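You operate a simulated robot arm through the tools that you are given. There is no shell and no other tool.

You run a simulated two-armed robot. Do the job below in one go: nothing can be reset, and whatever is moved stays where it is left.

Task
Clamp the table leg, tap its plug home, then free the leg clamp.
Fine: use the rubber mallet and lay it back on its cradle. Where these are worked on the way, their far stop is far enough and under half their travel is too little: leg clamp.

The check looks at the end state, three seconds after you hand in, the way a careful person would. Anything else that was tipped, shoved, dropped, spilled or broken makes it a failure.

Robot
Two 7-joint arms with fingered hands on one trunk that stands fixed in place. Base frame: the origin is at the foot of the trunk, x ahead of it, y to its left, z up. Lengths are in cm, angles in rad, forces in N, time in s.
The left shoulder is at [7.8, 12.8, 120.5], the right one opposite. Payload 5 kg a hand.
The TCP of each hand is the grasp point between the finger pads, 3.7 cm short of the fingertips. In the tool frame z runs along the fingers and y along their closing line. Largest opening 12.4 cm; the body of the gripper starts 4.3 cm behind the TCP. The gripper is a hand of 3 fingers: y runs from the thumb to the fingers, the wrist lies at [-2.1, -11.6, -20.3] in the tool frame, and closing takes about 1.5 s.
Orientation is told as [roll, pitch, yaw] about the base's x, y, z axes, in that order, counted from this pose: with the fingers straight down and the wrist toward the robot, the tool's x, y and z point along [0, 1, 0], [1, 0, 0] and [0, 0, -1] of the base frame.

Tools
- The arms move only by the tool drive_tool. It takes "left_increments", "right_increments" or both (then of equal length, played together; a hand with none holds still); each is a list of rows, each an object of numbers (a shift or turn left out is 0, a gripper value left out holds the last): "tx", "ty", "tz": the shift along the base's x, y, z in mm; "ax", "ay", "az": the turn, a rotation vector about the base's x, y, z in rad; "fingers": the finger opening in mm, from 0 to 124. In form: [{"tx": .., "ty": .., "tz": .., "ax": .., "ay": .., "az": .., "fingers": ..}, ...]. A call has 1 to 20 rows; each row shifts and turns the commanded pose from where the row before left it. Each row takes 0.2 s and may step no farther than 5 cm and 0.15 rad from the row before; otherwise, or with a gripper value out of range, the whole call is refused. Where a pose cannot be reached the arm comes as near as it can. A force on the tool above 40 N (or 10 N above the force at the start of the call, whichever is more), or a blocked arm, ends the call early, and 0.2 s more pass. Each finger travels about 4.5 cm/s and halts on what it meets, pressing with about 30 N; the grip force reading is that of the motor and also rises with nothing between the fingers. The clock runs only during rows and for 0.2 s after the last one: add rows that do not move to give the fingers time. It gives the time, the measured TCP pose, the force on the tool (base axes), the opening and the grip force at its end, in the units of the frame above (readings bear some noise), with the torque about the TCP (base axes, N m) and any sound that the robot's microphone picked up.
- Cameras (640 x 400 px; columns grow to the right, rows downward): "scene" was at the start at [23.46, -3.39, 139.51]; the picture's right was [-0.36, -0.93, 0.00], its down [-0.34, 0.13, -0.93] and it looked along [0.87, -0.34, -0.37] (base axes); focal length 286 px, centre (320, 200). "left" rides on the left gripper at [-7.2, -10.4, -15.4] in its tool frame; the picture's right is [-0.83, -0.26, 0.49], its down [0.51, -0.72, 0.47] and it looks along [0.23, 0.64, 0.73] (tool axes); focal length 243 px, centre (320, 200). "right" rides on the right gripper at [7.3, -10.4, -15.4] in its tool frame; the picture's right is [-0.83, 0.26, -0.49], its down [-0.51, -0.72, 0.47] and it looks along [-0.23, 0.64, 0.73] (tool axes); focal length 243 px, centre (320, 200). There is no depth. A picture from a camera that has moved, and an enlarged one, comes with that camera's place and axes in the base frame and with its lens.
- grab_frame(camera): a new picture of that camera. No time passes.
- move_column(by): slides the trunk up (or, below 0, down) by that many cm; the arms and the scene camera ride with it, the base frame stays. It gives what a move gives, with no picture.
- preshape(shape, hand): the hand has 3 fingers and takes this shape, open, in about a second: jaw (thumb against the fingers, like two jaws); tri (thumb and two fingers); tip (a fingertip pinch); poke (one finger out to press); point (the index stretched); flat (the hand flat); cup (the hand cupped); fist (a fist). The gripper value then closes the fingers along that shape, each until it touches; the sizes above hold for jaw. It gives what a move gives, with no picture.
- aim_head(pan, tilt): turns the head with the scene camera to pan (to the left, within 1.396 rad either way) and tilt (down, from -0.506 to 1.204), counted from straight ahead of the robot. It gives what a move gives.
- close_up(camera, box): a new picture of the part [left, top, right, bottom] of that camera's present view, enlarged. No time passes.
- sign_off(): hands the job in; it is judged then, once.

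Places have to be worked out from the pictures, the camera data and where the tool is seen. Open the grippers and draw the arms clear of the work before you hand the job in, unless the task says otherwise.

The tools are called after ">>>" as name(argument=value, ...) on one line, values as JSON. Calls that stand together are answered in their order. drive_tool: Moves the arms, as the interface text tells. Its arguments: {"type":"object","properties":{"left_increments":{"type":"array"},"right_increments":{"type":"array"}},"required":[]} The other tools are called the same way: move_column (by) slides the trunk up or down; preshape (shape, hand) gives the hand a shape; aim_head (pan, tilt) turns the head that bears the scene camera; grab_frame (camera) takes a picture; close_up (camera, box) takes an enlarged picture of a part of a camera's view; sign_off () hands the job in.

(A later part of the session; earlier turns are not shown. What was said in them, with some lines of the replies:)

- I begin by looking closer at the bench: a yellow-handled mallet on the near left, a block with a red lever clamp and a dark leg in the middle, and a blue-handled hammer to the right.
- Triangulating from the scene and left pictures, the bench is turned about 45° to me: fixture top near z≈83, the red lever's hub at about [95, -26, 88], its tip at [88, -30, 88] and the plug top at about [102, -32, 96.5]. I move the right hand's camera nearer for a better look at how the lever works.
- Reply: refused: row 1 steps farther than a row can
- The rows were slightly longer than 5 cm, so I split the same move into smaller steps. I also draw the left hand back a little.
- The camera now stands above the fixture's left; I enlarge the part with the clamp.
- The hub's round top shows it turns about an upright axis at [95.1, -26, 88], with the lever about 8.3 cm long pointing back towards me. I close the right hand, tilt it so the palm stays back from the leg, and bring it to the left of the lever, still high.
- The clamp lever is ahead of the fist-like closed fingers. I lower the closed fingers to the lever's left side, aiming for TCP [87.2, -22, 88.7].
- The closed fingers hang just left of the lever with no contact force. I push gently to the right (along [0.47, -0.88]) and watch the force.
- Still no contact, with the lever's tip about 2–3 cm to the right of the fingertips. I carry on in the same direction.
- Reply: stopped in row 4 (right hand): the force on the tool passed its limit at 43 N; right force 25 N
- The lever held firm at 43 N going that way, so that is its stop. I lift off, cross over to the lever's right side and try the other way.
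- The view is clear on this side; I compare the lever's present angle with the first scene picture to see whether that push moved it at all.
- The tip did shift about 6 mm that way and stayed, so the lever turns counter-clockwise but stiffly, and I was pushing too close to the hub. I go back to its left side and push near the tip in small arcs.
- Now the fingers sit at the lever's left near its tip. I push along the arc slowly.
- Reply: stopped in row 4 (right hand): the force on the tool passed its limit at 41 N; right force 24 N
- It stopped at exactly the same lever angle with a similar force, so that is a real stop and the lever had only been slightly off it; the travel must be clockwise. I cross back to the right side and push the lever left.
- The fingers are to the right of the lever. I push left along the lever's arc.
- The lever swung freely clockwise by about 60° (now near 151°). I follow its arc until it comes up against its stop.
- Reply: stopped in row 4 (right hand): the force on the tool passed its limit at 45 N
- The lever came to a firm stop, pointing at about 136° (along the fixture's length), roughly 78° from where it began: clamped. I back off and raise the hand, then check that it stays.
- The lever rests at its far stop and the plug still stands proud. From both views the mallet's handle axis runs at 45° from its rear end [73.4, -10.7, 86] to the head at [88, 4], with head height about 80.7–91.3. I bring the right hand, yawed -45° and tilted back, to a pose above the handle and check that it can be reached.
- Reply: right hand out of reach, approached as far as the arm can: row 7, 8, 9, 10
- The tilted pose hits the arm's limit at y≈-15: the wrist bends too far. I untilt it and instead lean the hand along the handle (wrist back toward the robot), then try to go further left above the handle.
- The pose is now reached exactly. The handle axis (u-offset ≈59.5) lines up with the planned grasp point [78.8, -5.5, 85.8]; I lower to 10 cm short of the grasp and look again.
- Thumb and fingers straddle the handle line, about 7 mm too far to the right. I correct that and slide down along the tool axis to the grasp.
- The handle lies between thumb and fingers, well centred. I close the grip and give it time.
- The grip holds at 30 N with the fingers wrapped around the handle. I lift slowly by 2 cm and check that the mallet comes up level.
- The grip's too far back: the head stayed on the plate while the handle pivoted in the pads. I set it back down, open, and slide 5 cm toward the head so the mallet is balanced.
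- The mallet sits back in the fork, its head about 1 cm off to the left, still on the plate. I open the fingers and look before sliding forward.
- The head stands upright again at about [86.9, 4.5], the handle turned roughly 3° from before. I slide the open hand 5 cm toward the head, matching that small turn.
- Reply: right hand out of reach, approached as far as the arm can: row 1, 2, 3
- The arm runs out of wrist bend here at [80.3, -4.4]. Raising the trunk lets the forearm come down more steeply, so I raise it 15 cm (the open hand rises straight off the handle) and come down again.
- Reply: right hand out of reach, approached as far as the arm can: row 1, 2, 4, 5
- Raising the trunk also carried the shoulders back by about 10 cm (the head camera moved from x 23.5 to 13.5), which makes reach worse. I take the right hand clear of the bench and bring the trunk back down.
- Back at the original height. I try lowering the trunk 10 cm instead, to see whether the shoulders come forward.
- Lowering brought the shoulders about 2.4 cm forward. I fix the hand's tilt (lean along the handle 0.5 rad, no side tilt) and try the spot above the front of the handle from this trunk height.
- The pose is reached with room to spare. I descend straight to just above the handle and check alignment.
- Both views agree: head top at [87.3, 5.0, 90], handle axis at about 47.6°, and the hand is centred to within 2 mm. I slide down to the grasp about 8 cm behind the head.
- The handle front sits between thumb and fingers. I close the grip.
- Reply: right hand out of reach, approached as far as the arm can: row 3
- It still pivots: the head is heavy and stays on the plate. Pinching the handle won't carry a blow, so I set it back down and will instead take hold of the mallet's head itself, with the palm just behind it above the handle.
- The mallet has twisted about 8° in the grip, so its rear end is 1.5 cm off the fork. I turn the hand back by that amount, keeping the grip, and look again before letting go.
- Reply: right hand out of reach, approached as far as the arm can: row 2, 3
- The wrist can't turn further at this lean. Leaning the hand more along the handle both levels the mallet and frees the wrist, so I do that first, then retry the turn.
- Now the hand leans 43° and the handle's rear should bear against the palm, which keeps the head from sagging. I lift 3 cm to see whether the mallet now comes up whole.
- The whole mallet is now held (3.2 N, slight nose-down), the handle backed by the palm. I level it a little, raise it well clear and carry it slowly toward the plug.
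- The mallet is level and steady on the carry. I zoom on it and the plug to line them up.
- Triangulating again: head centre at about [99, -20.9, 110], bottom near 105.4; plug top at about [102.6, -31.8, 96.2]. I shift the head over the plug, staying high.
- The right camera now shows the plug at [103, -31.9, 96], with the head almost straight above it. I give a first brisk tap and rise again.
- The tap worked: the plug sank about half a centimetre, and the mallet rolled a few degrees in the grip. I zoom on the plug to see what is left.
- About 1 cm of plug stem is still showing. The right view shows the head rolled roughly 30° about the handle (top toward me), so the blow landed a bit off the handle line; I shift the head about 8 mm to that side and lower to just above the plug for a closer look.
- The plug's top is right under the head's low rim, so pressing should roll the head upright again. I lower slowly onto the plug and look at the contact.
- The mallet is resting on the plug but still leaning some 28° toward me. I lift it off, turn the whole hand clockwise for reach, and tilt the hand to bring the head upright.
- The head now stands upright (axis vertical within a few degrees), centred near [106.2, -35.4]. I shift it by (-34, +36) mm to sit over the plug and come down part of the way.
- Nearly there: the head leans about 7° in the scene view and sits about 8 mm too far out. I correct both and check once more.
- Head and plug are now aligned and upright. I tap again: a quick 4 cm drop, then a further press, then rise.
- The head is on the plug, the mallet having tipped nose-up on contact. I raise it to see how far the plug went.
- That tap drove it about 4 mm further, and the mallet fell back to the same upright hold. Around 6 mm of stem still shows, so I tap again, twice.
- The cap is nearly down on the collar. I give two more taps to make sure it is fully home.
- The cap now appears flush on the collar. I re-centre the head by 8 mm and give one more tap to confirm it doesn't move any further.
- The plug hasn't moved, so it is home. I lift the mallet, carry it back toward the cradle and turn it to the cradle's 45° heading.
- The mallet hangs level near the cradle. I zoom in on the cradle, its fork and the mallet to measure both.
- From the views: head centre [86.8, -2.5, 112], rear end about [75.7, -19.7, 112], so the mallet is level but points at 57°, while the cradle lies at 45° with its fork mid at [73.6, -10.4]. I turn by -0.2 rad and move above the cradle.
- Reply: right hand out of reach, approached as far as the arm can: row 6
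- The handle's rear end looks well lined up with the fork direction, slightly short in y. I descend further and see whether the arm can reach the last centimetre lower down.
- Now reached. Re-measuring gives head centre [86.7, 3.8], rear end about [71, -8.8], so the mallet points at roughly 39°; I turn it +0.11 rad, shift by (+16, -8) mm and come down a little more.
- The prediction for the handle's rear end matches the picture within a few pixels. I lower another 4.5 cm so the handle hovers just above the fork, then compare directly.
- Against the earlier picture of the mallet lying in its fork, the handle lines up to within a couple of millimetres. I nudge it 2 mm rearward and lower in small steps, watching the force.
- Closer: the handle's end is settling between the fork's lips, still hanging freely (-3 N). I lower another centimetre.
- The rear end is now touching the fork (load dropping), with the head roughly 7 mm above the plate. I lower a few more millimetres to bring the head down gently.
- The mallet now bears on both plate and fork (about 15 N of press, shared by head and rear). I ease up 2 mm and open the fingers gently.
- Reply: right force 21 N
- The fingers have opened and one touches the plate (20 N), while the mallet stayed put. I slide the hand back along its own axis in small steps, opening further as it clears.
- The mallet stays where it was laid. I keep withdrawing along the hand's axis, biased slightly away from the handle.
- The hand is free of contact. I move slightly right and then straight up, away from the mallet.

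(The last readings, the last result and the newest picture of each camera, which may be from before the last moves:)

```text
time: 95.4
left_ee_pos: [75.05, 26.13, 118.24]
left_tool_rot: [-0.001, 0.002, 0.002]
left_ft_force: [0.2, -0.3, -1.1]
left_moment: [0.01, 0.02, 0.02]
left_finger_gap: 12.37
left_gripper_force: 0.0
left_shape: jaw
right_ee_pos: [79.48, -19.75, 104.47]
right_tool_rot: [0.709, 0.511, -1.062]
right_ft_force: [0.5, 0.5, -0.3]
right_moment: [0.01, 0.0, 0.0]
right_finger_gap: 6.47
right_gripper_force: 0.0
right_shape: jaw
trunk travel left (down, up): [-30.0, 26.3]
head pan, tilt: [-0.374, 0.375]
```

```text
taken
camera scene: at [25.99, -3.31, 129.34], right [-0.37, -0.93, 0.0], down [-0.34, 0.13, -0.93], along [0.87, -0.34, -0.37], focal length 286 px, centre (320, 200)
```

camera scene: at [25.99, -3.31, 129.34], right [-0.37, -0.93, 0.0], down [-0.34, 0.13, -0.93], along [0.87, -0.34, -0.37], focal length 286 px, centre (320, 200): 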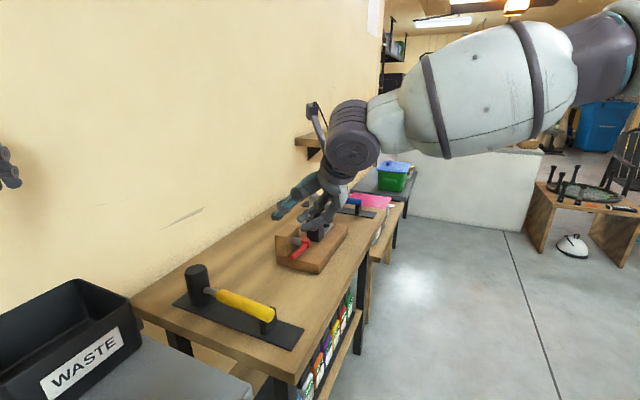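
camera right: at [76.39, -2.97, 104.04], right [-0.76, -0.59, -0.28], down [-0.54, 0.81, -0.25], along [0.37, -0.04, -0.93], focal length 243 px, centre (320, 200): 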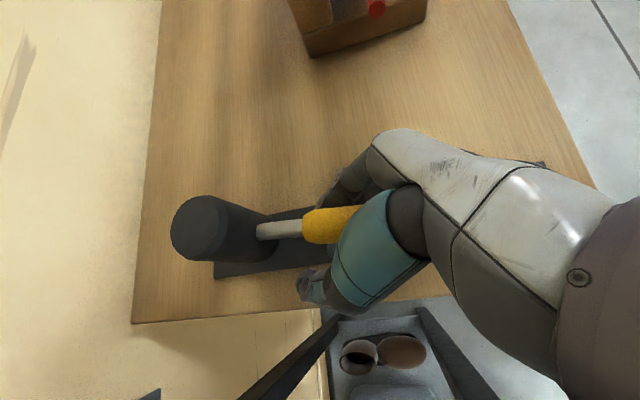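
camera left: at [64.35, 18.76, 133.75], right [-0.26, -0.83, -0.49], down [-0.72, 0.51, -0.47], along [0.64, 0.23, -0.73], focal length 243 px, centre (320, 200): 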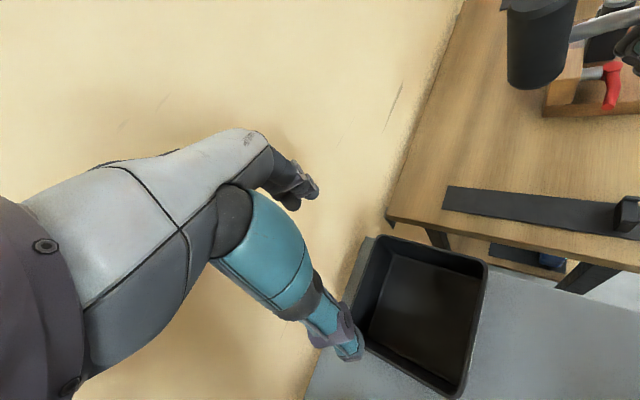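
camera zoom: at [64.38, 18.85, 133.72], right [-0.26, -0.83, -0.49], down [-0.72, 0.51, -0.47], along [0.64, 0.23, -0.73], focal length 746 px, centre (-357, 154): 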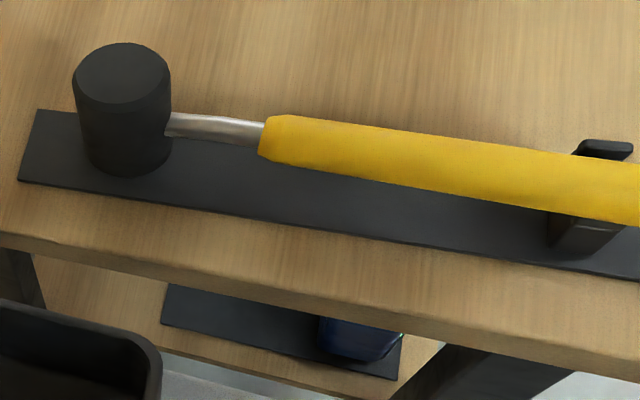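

The mallet lies on its cradle. I look closely at the fork and the head to be sure it is seated like at the start.

>>> close_up(camera="scene", box=[235, 285, 285, 335])

>>> close_up(camera="left", box=[580, 170, 640, 250])

>>> grab_frame(camera="left")

```text
8.00 times, centred on (260, 310) of scene
camera zoom: at [25.99, -3.31, 129.34], right [-0.37, -0.93, 0.0], down [-0.34, 0.13, -0.93], along [0.87, -0.34, -0.37], focal length 2290 px, centre (800, -680)
```

zoom: 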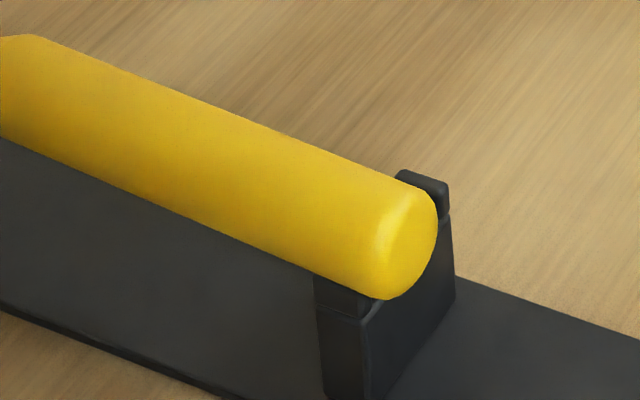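

```text
5.00 times, centred on (610, 210) of left
camera zoom: at [64.38, 18.85, 133.72], right [-0.26, -0.83, -0.49], down [-0.72, 0.51, -0.47], along [0.64, 0.23, -0.73], focal length 1213 px, centre (-1130, 150)
```

zoom: 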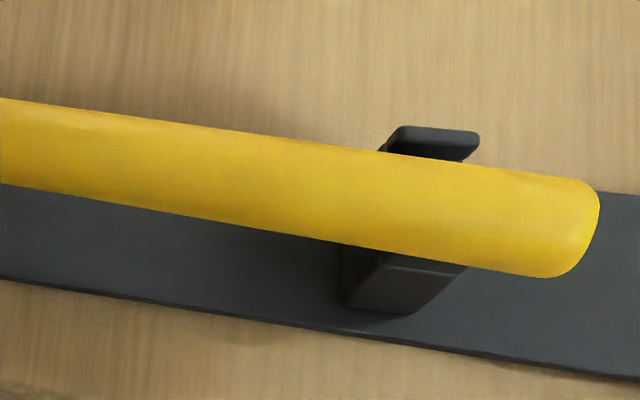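

```text
taken
camera left: at [64.38, 18.85, 133.72], right [-0.26, -0.83, -0.49], down [-0.72, 0.51, -0.47], along [0.64, 0.23, -0.73], focal length 243 px, centre (320, 200)
```

left: 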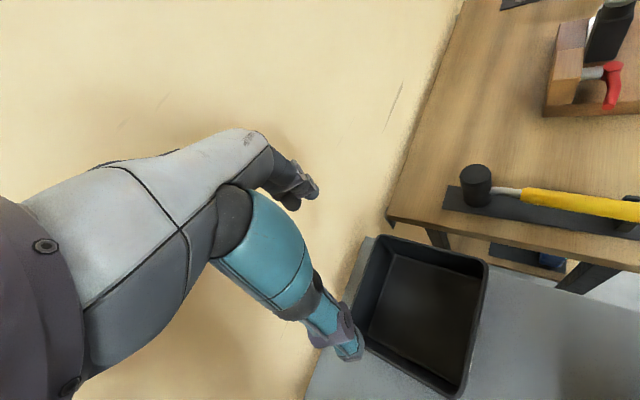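

Mallet is seated with its rear end in the fork and the head on the plate, about as at the start. Next I free the clamp: I raise the right hand, turn it back to the forward-tilted pose and close the fingers.

>>> drive_tool(right_increments=[{"tz": 40, "ty": -20}, {"tz": 40, "ty": -20}, {"tz": 30, "ty": -20}, {"az": 0.133}, {"az": 0.133}, {"az": 0.133}, {"az": 0.133}, {"az": 0.133}, {"az": 0.133}, {"az": 0.133}, {"az": 0.131, "fingers": 0}, {"ay": -0.139}, {"ay": -0.139}, {"ay": -0.139}, {"ay": -0.139}, {"ay": -0.139}, {"ay": -0.139}, {"ay": -0.139}, {"ay": -0.138}])

>>> drive_tool(right_increments=[{"ax": -0.117, "az": -0.08}, {"ax": -0.117, "az": -0.08}, {"ax": -0.117, "az": -0.08}, {"ax": -0.117, "az": -0.08}, {"ax": -0.117, "az": -0.08}, {}])

>>> grab_frame(camera="scene")

>>> grab_frame(camera="right")

```text
time: 99.4
left_ee_pos: [75.05, 25.81, 118.38]
left_tool_rot: [0.001, 0.002, 0.001]
left_ft_force: [0.8, -1.0, 0.1]
left_moment: [0.09, 0.04, 0.01]
left_finger_gap: 12.39
left_gripper_force: 0.1
left_shape: jaw
right_ee_pos: [79.79, -26.01, 115.27]
right_tool_rot: [0.72, -0.597, -0.006]
right_ft_force: [0.1, -0.8, 0.0]
right_moment: [0.0, 0.06, 0.03]
right_finger_gap: 0.0
right_gripper_force: 29.8
right_shape: jaw
trunk travel left (down, up): [-30.0, 26.3]
head pan, tilt: [-0.374, 0.375]
```

```text
time: 100.8
left_ee_pos: [74.79, 25.99, 118.33]
left_tool_rot: [0.002, 0.002, 0.001]
left_ft_force: [-1.2, -0.5, 0.8]
left_moment: [0.0, 0.02, 0.01]
left_finger_gap: 12.35
left_gripper_force: 0.1
left_shape: jaw
right_ee_pos: [79.63, -25.99, 115.32]
right_tool_rot: [0.003, -0.6, -0.003]
right_ft_force: [-0.2, 0.0, 0.1]
right_moment: [-0.01, -0.04, 0.04]
right_finger_gap: 0.0
right_gripper_force: 30.0
right_shape: jaw
trunk travel left (down, up): [-30.0, 26.3]
head pan, tilt: [-0.374, 0.375]
```

```text
taken
camera scene: at [25.9, -3.49, 129.36], right [-0.36, -0.93, 0.0], down [-0.34, 0.13, -0.93], along [0.87, -0.34, -0.37], focal length 286 px, centre (320, 200)
```

scene: 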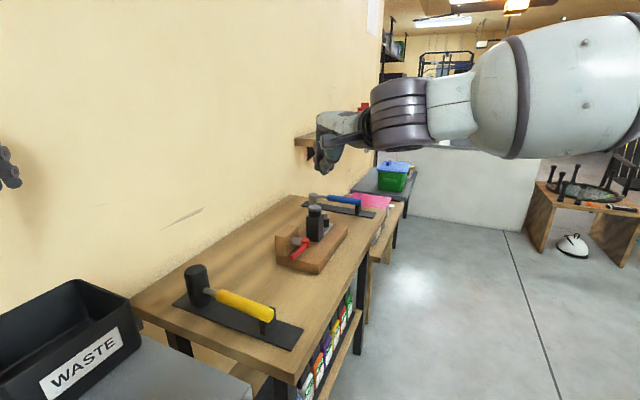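

```text
taken
camera right: at [62.38, -18.82, 122.29], right [-0.06, -0.83, 0.55], down [-0.33, -0.5, -0.8], along [0.94, -0.23, -0.24], focal length 243 px, centre (320, 200)
```

right: 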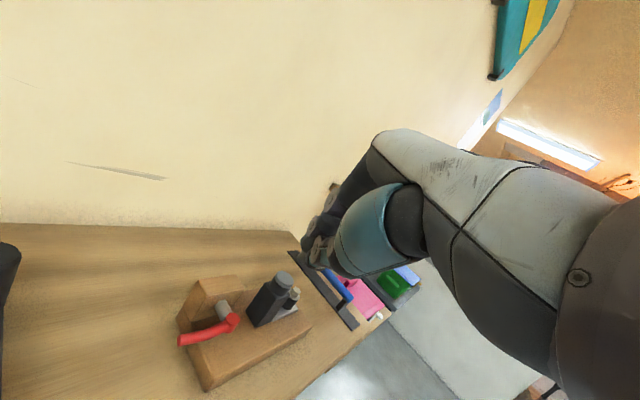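

The lever is still at its clamped stop. I bring the closed fingers over to the far-left side of the lever and lower them there.

>>> drive_tool(right_increments=[{"tx": 28, "ty": 18, "tz": -20}, {"tx": 28, "ty": 18, "tz": -20}, {"tx": 28, "ty": 18, "tz": -20}, {"tx": 28, "ty": 18}, {"tx": 27, "ty": 18}, {"tz": -35}, {"tz": -35}, {"tz": -30}, {}])

>>> close_up(camera="scene", box=[250, 190, 370, 290])

>>> close_up(camera="left", box=[500, 0, 640, 140])

>>> grab_frame(camera="right")

```text
time: 102.8
left_ee_pos: [74.73, 25.98, 118.41]
left_tool_rot: [-0.001, 0.0, 0.002]
left_ft_force: [-0.8, 0.3, 0.4]
left_moment: [-0.01, 0.0, 0.03]
left_finger_gap: 12.37
left_gripper_force: 0.1
left_shape: jaw
right_ee_pos: [93.19, -16.81, 99.63]
right_tool_rot: [0.003, -0.601, -0.002]
right_ft_force: [-0.1, -0.1, -0.4]
right_moment: [0.01, 0.01, 0.0]
right_finger_gap: 0.0
right_gripper_force: 29.4
right_shape: jaw
trunk travel left (down, up): [-30.0, 26.3]
head pan, tilt: [-0.374, 0.375]
```

```text
4.00 times, centred on (310, 240) of scene
camera zoom: at [25.86, -3.37, 129.38], right [-0.36, -0.93, 0.0], down [-0.34, 0.13, -0.93], along [0.87, -0.34, -0.37], focal length 1145 px, centre (360, 40)
```

zoom: 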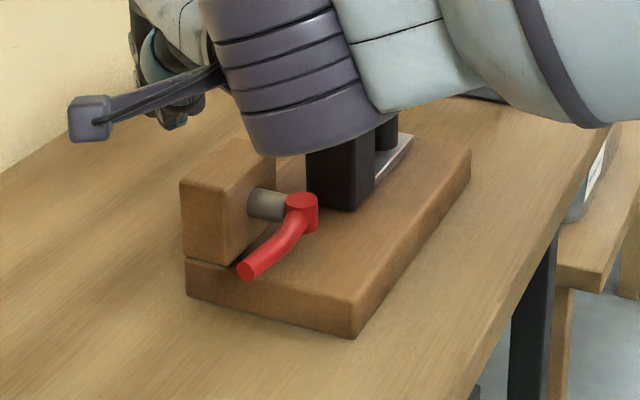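

```text
2.86 times, centred on (570, 70) of left
camera zoom: at [64.23, 18.8, 133.82], right [-0.26, -0.83, -0.49], down [-0.72, 0.51, -0.47], along [0.64, 0.23, -0.73], focal length 693 px, centre (-394, 571)
```

zoom: 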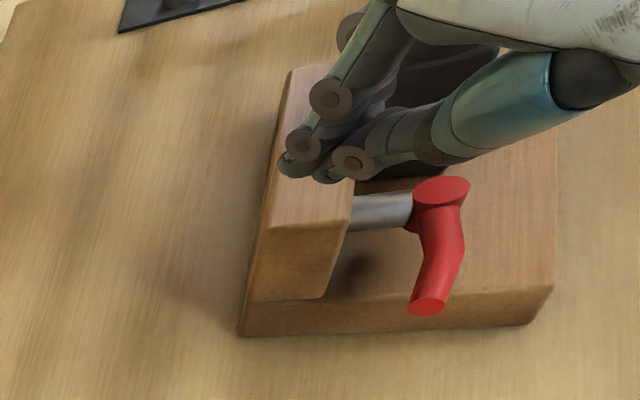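

```text
taken
camera right: at [75.96, -9.66, 106.49], right [-0.06, -0.83, 0.55], down [-0.33, -0.5, -0.8], along [0.94, -0.23, -0.24], focal length 243 px, centre (320, 200)
```

right: 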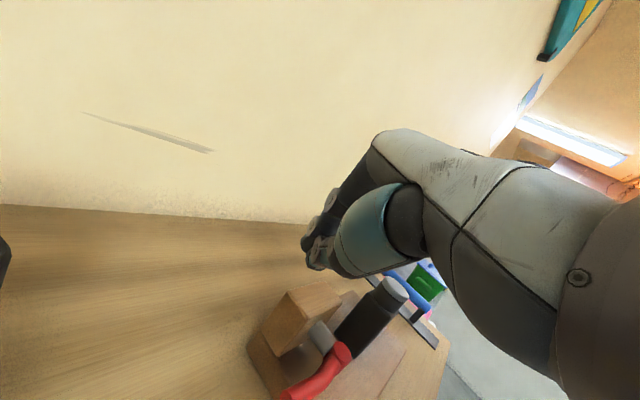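

The fingers are clear of the block (its end face is about 3.6 cm away) and beyond the lever tip. I lower them to lever height.

>>> drive_tool(right_increments=[{"tz": -40}, {"tz": -40}, {"tz": -30}, {}])

>>> close_up(camera="left", box=[500, 0, 640, 140])

>>> close_up(camera="right", box=[180, 180, 440, 400])

```text
time: 103.8
left_ee_pos: [74.84, 26.07, 118.48]
left_tool_rot: [-0.003, 0.0, 0.002]
left_ft_force: [0.3, -0.2, -0.4]
left_moment: [-0.01, -0.02, 0.0]
left_finger_gap: 12.35
left_gripper_force: 0.0
left_shape: jaw
right_ee_pos: [93.56, -16.76, 88.49]
right_tool_rot: [0.004, -0.601, 0.001]
right_ft_force: [-4.6, 3.1, -2.2]
right_moment: [0.0, -0.02, -0.01]
right_finger_gap: 0.0
right_gripper_force: 29.8
right_shape: jaw
trunk travel left (down, up): [-30.0, 26.3]
head pan, tilt: [-0.374, 0.375]
```

```text
2.86 times, centred on (570, 70) of left
camera zoom: at [64.24, 18.82, 133.8], right [-0.26, -0.83, -0.49], down [-0.72, 0.51, -0.47], along [0.64, 0.23, -0.73], focal length 693 px, centre (-394, 571)
```

zoom: 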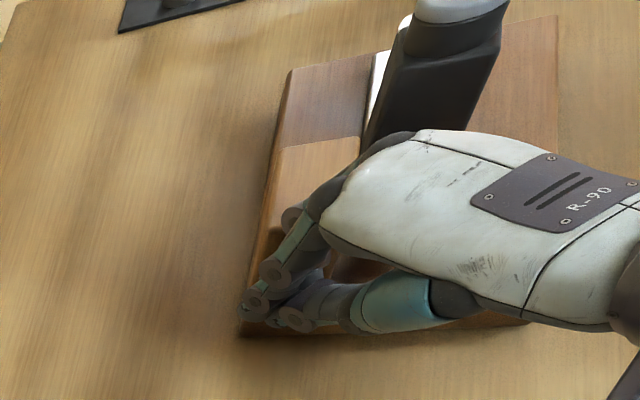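

```text
1.82 times, centred on (310, 290) of right
camera zoom: at [76.32, -9.63, 95.37], right [-0.06, -0.83, 0.55], down [-0.33, -0.51, -0.8], along [0.94, -0.23, -0.24], focal length 441 px, centre (338, 36)
```

zoom: 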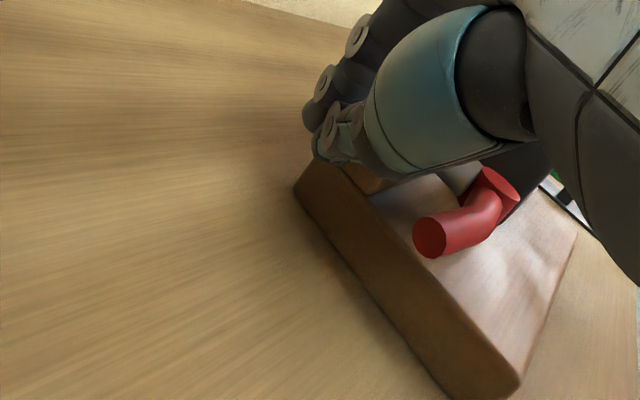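

There is only a light touch, likely against the block's end. I now draw the hand back toward me and to the right, which leads away from the block and onto the lever, then along its arc.

>>> drive_tool(right_increments=[{"tx": -8, "ty": -2}, {"tx": -7, "ty": -8}, {"tx": -7, "ty": -8}, {"tx": -7, "ty": -8}, {"tx": -8, "ty": -8}, {"tx": -8, "ty": -8}, {"tx": -6, "ty": -9}])

>>> close_up(camera="left", box=[500, 0, 640, 140])

>>> close_up(camera="right", box=[180, 180, 440, 400])

```text
time: 105.4
left_ee_pos: [74.88, 26.04, 118.49]
left_tool_rot: [-0.001, 0.001, 0.002]
left_ft_force: [0.3, -0.3, 0.3]
left_moment: [0.0, 0.0, 0.04]
left_finger_gap: 12.36
left_gripper_force: 0.1
left_shape: jaw
right_ee_pos: [88.51, -21.87, 88.33]
right_tool_rot: [0.007, -0.601, -0.002]
right_ft_force: [0.4, 1.3, -0.1]
right_moment: [0.07, 0.02, 0.03]
right_finger_gap: 0.0
right_gripper_force: 30.0
right_shape: jaw
trunk travel left (down, up): [-30.0, 26.3]
head pan, tilt: [-0.374, 0.375]
```

```text
2.86 times, centred on (570, 70) of left
camera zoom: at [64.26, 18.75, 133.8], right [-0.26, -0.83, -0.49], down [-0.72, 0.51, -0.47], along [0.64, 0.23, -0.73], focal length 693 px, centre (-394, 571)
```

zoom: 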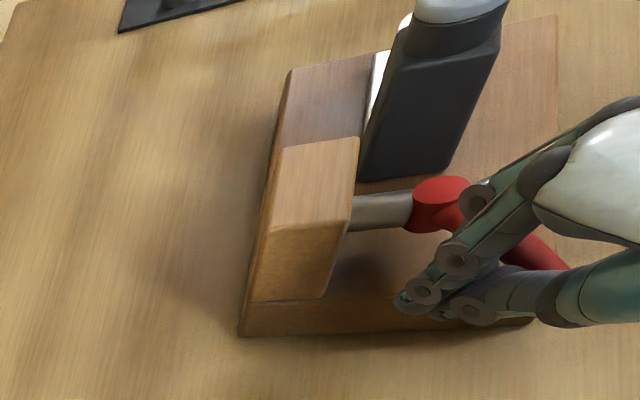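

```text
1.82 times, centred on (310, 290) of right
camera zoom: at [71.22, -14.87, 95.25], right [-0.06, -0.83, 0.55], down [-0.33, -0.5, -0.8], along [0.94, -0.23, -0.24], focal length 441 px, centre (338, 36)
```

zoom: 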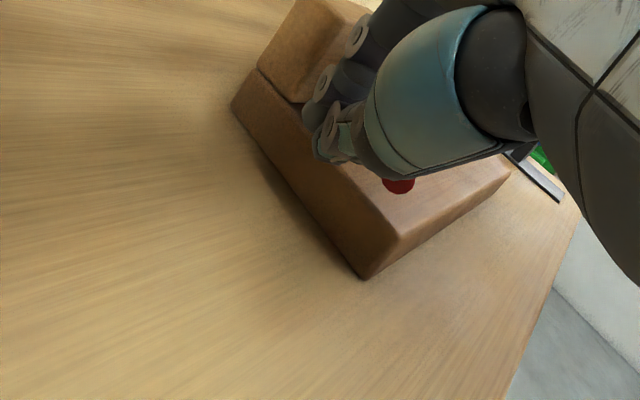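

The lever is swinging round toward its free position. I follow it along the arc until it meets the stop.

>>> drive_tool(right_increments=[{"tx": -5, "ty": -10}, {"tx": -4, "ty": -11}, {"tx": -2, "ty": -11}, {"ty": -10}, {"tx": 1, "ty": -8}, {"tx": 2, "ty": -7}, {"tx": 3, "ty": -7}, {"tx": 3, "ty": -6}])

>>> close_up(camera="left", box=[500, 0, 640, 140])

>>> close_up(camera="right", box=[180, 180, 440, 400])

```text
time: 107.1
left_ee_pos: [74.71, 25.97, 118.55]
left_tool_rot: [-0.001, 0.0, 0.001]
left_ft_force: [0.6, 0.0, -0.2]
left_moment: [0.08, -0.01, -0.01]
left_finger_gap: 12.35
left_gripper_force: 0.1
left_shape: jaw
right_ee_pos: [87.92, -27.41, 88.88]
right_tool_rot: [0.01, -0.603, 0.014]
right_ft_force: [-12.2, 20.4, 9.9]
right_moment: [0.14, 0.04, 0.12]
right_finger_gap: 0.03
right_gripper_force: 29.7
right_shape: jaw
trunk travel left (down, up): [-30.0, 26.3]
head pan, tilt: [-0.374, 0.375]
stopped in row 8 (right hand): the force on the tool passed its limit at 42 N (the readings are from after the stop); the commanded pose is now the measured one
```

```text
2.86 times, centred on (570, 70) of left
camera zoom: at [64.08, 18.76, 133.89], right [-0.26, -0.83, -0.49], down [-0.72, 0.51, -0.47], along [0.64, 0.23, -0.73], focal length 693 px, centre (-394, 571)
```

zoom: 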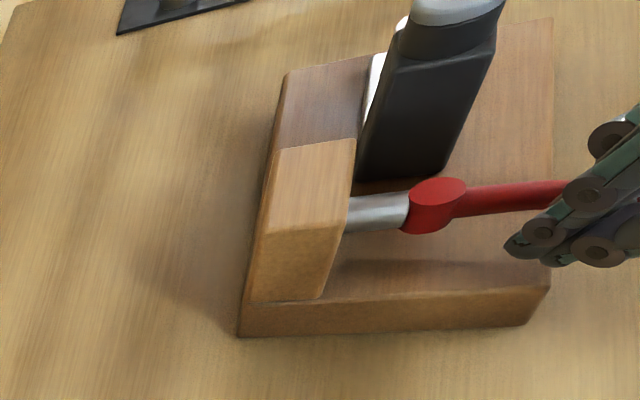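

```text
1.82 times, centred on (310, 290) of right
camera zoom: at [70.33, -20.71, 95.75], right [-0.05, -0.84, 0.55], down [-0.32, -0.51, -0.8], along [0.95, -0.21, -0.24], focal length 441 px, centre (338, 36)
```

zoom: 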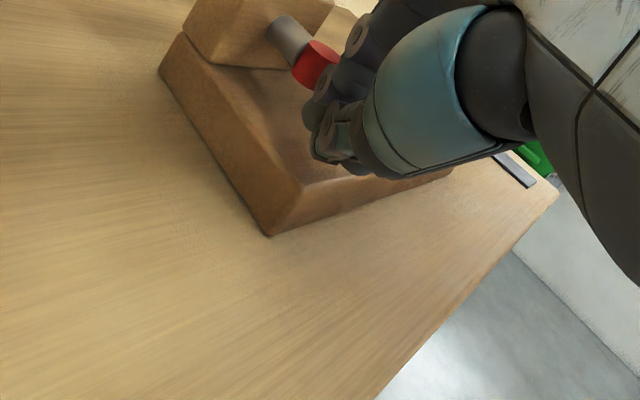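

The lever is hard against its free stop again. I back off to the left, lift, open the hand and draw the arm clear.

>>> drive_tool(right_increments=[{"tx": -3, "ty": 10}, {"tx": -10, "ty": 8}, {"tx": -15, "tz": 30}, {"tz": 40}, {"tz": 40}, {"tz": 40, "fingers": 60}, {"tx": -30, "ty": -30}, {"tx": -30, "ty": -30}, {"tx": -30, "ty": -30}, {"tx": -30, "ty": -30}, {"ty": -40}, {"ty": -40}, {}])

>>> grab_frame(camera="scene")

>>> close_up(camera="scene", box=[250, 180, 390, 290])

>>> close_up(camera="scene", box=[140, 220, 320, 390])

```text
time: 109.9
left_ee_pos: [75.0, 26.16, 118.26]
left_tool_rot: [-0.002, 0.001, 0.003]
left_ft_force: [0.7, 0.8, -0.8]
left_moment: [-0.01, 0.03, 0.02]
left_finger_gap: 12.37
left_gripper_force: 0.1
left_shape: jaw
right_ee_pos: [72.93, -45.74, 103.09]
right_tool_rot: [0.006, -0.599, 0.009]
right_ft_force: [0.1, -0.8, 0.0]
right_moment: [-0.03, 0.01, 0.0]
right_finger_gap: 5.97
right_gripper_force: 0.0
right_shape: jaw
trunk travel left (down, up): [-30.0, 26.3]
head pan, tilt: [-0.374, 0.375]
```

```text
taken
camera scene: at [25.94, -3.28, 129.36], right [-0.36, -0.93, 0.0], down [-0.34, 0.13, -0.93], along [0.87, -0.34, -0.37], focal length 286 px, centre (320, 200)
```

scene: 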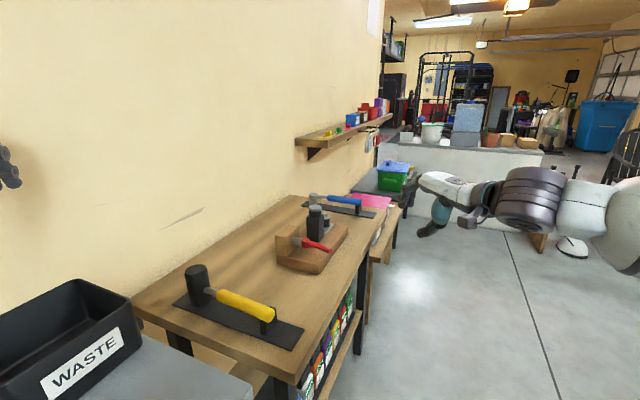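

```text
3.64 times, centred on (320, 235) of scene
camera zoom: at [25.94, -3.28, 129.36], right [-0.36, -0.93, 0.0], down [-0.34, 0.13, -0.93], along [0.87, -0.34, -0.37], focal length 1041 px, centre (320, 73)
```

zoom: 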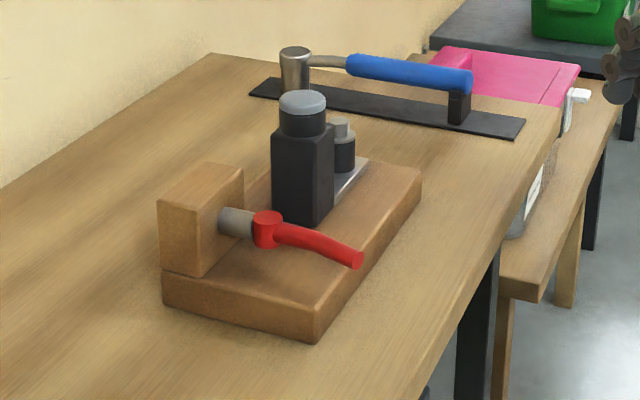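

```text
2.35 times, centred on (230, 305) of scene
camera zoom: at [25.94, -3.28, 129.36], right [-0.36, -0.93, 0.0], down [-0.34, 0.13, -0.93], along [0.87, -0.34, -0.37], focal length 674 px, centre (532, -47)
```

zoom: 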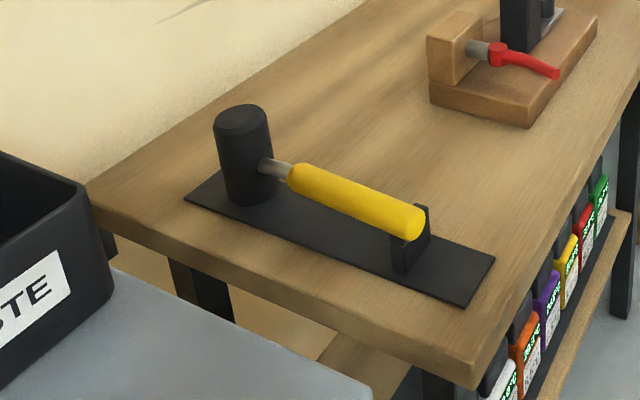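

Everything is in place: the plug sits flush, the clamp lever is back at its free stop, the rubber mallet lies on its cradle, the steel hammer hasn't been touched, and both open hands are clear of the bench. I hand the job in.

>>> sign_off()

```text
The job is handed in.
```

The leg was clamped, the plug tapped home, and the clamp freed again. The job has been handed in.

- **Clamp:** I turned the red lever to its far stop before tapping. Afterwards I swung it back until it met its free stop again.
- **Plug:** It took five taps with the rubber mallet, and the cap now sits flush on the leg's collar. A sixth tap didn't move it any further.
- **Mallet:** It is back on its cradle, with the handle end in the fork and the head standing on the plate. By my measurement the head sits about 1.4 cm to the right of where it started, so the mallet lies about 4° off its original line. I left it rather than risk tipping it with a nudge.

In the final pictures the steel hammer is still on its own cradle and nothing else looks moved. Both hands are open and clear of the bench, and the trunk is 10 cm lower than at the start.
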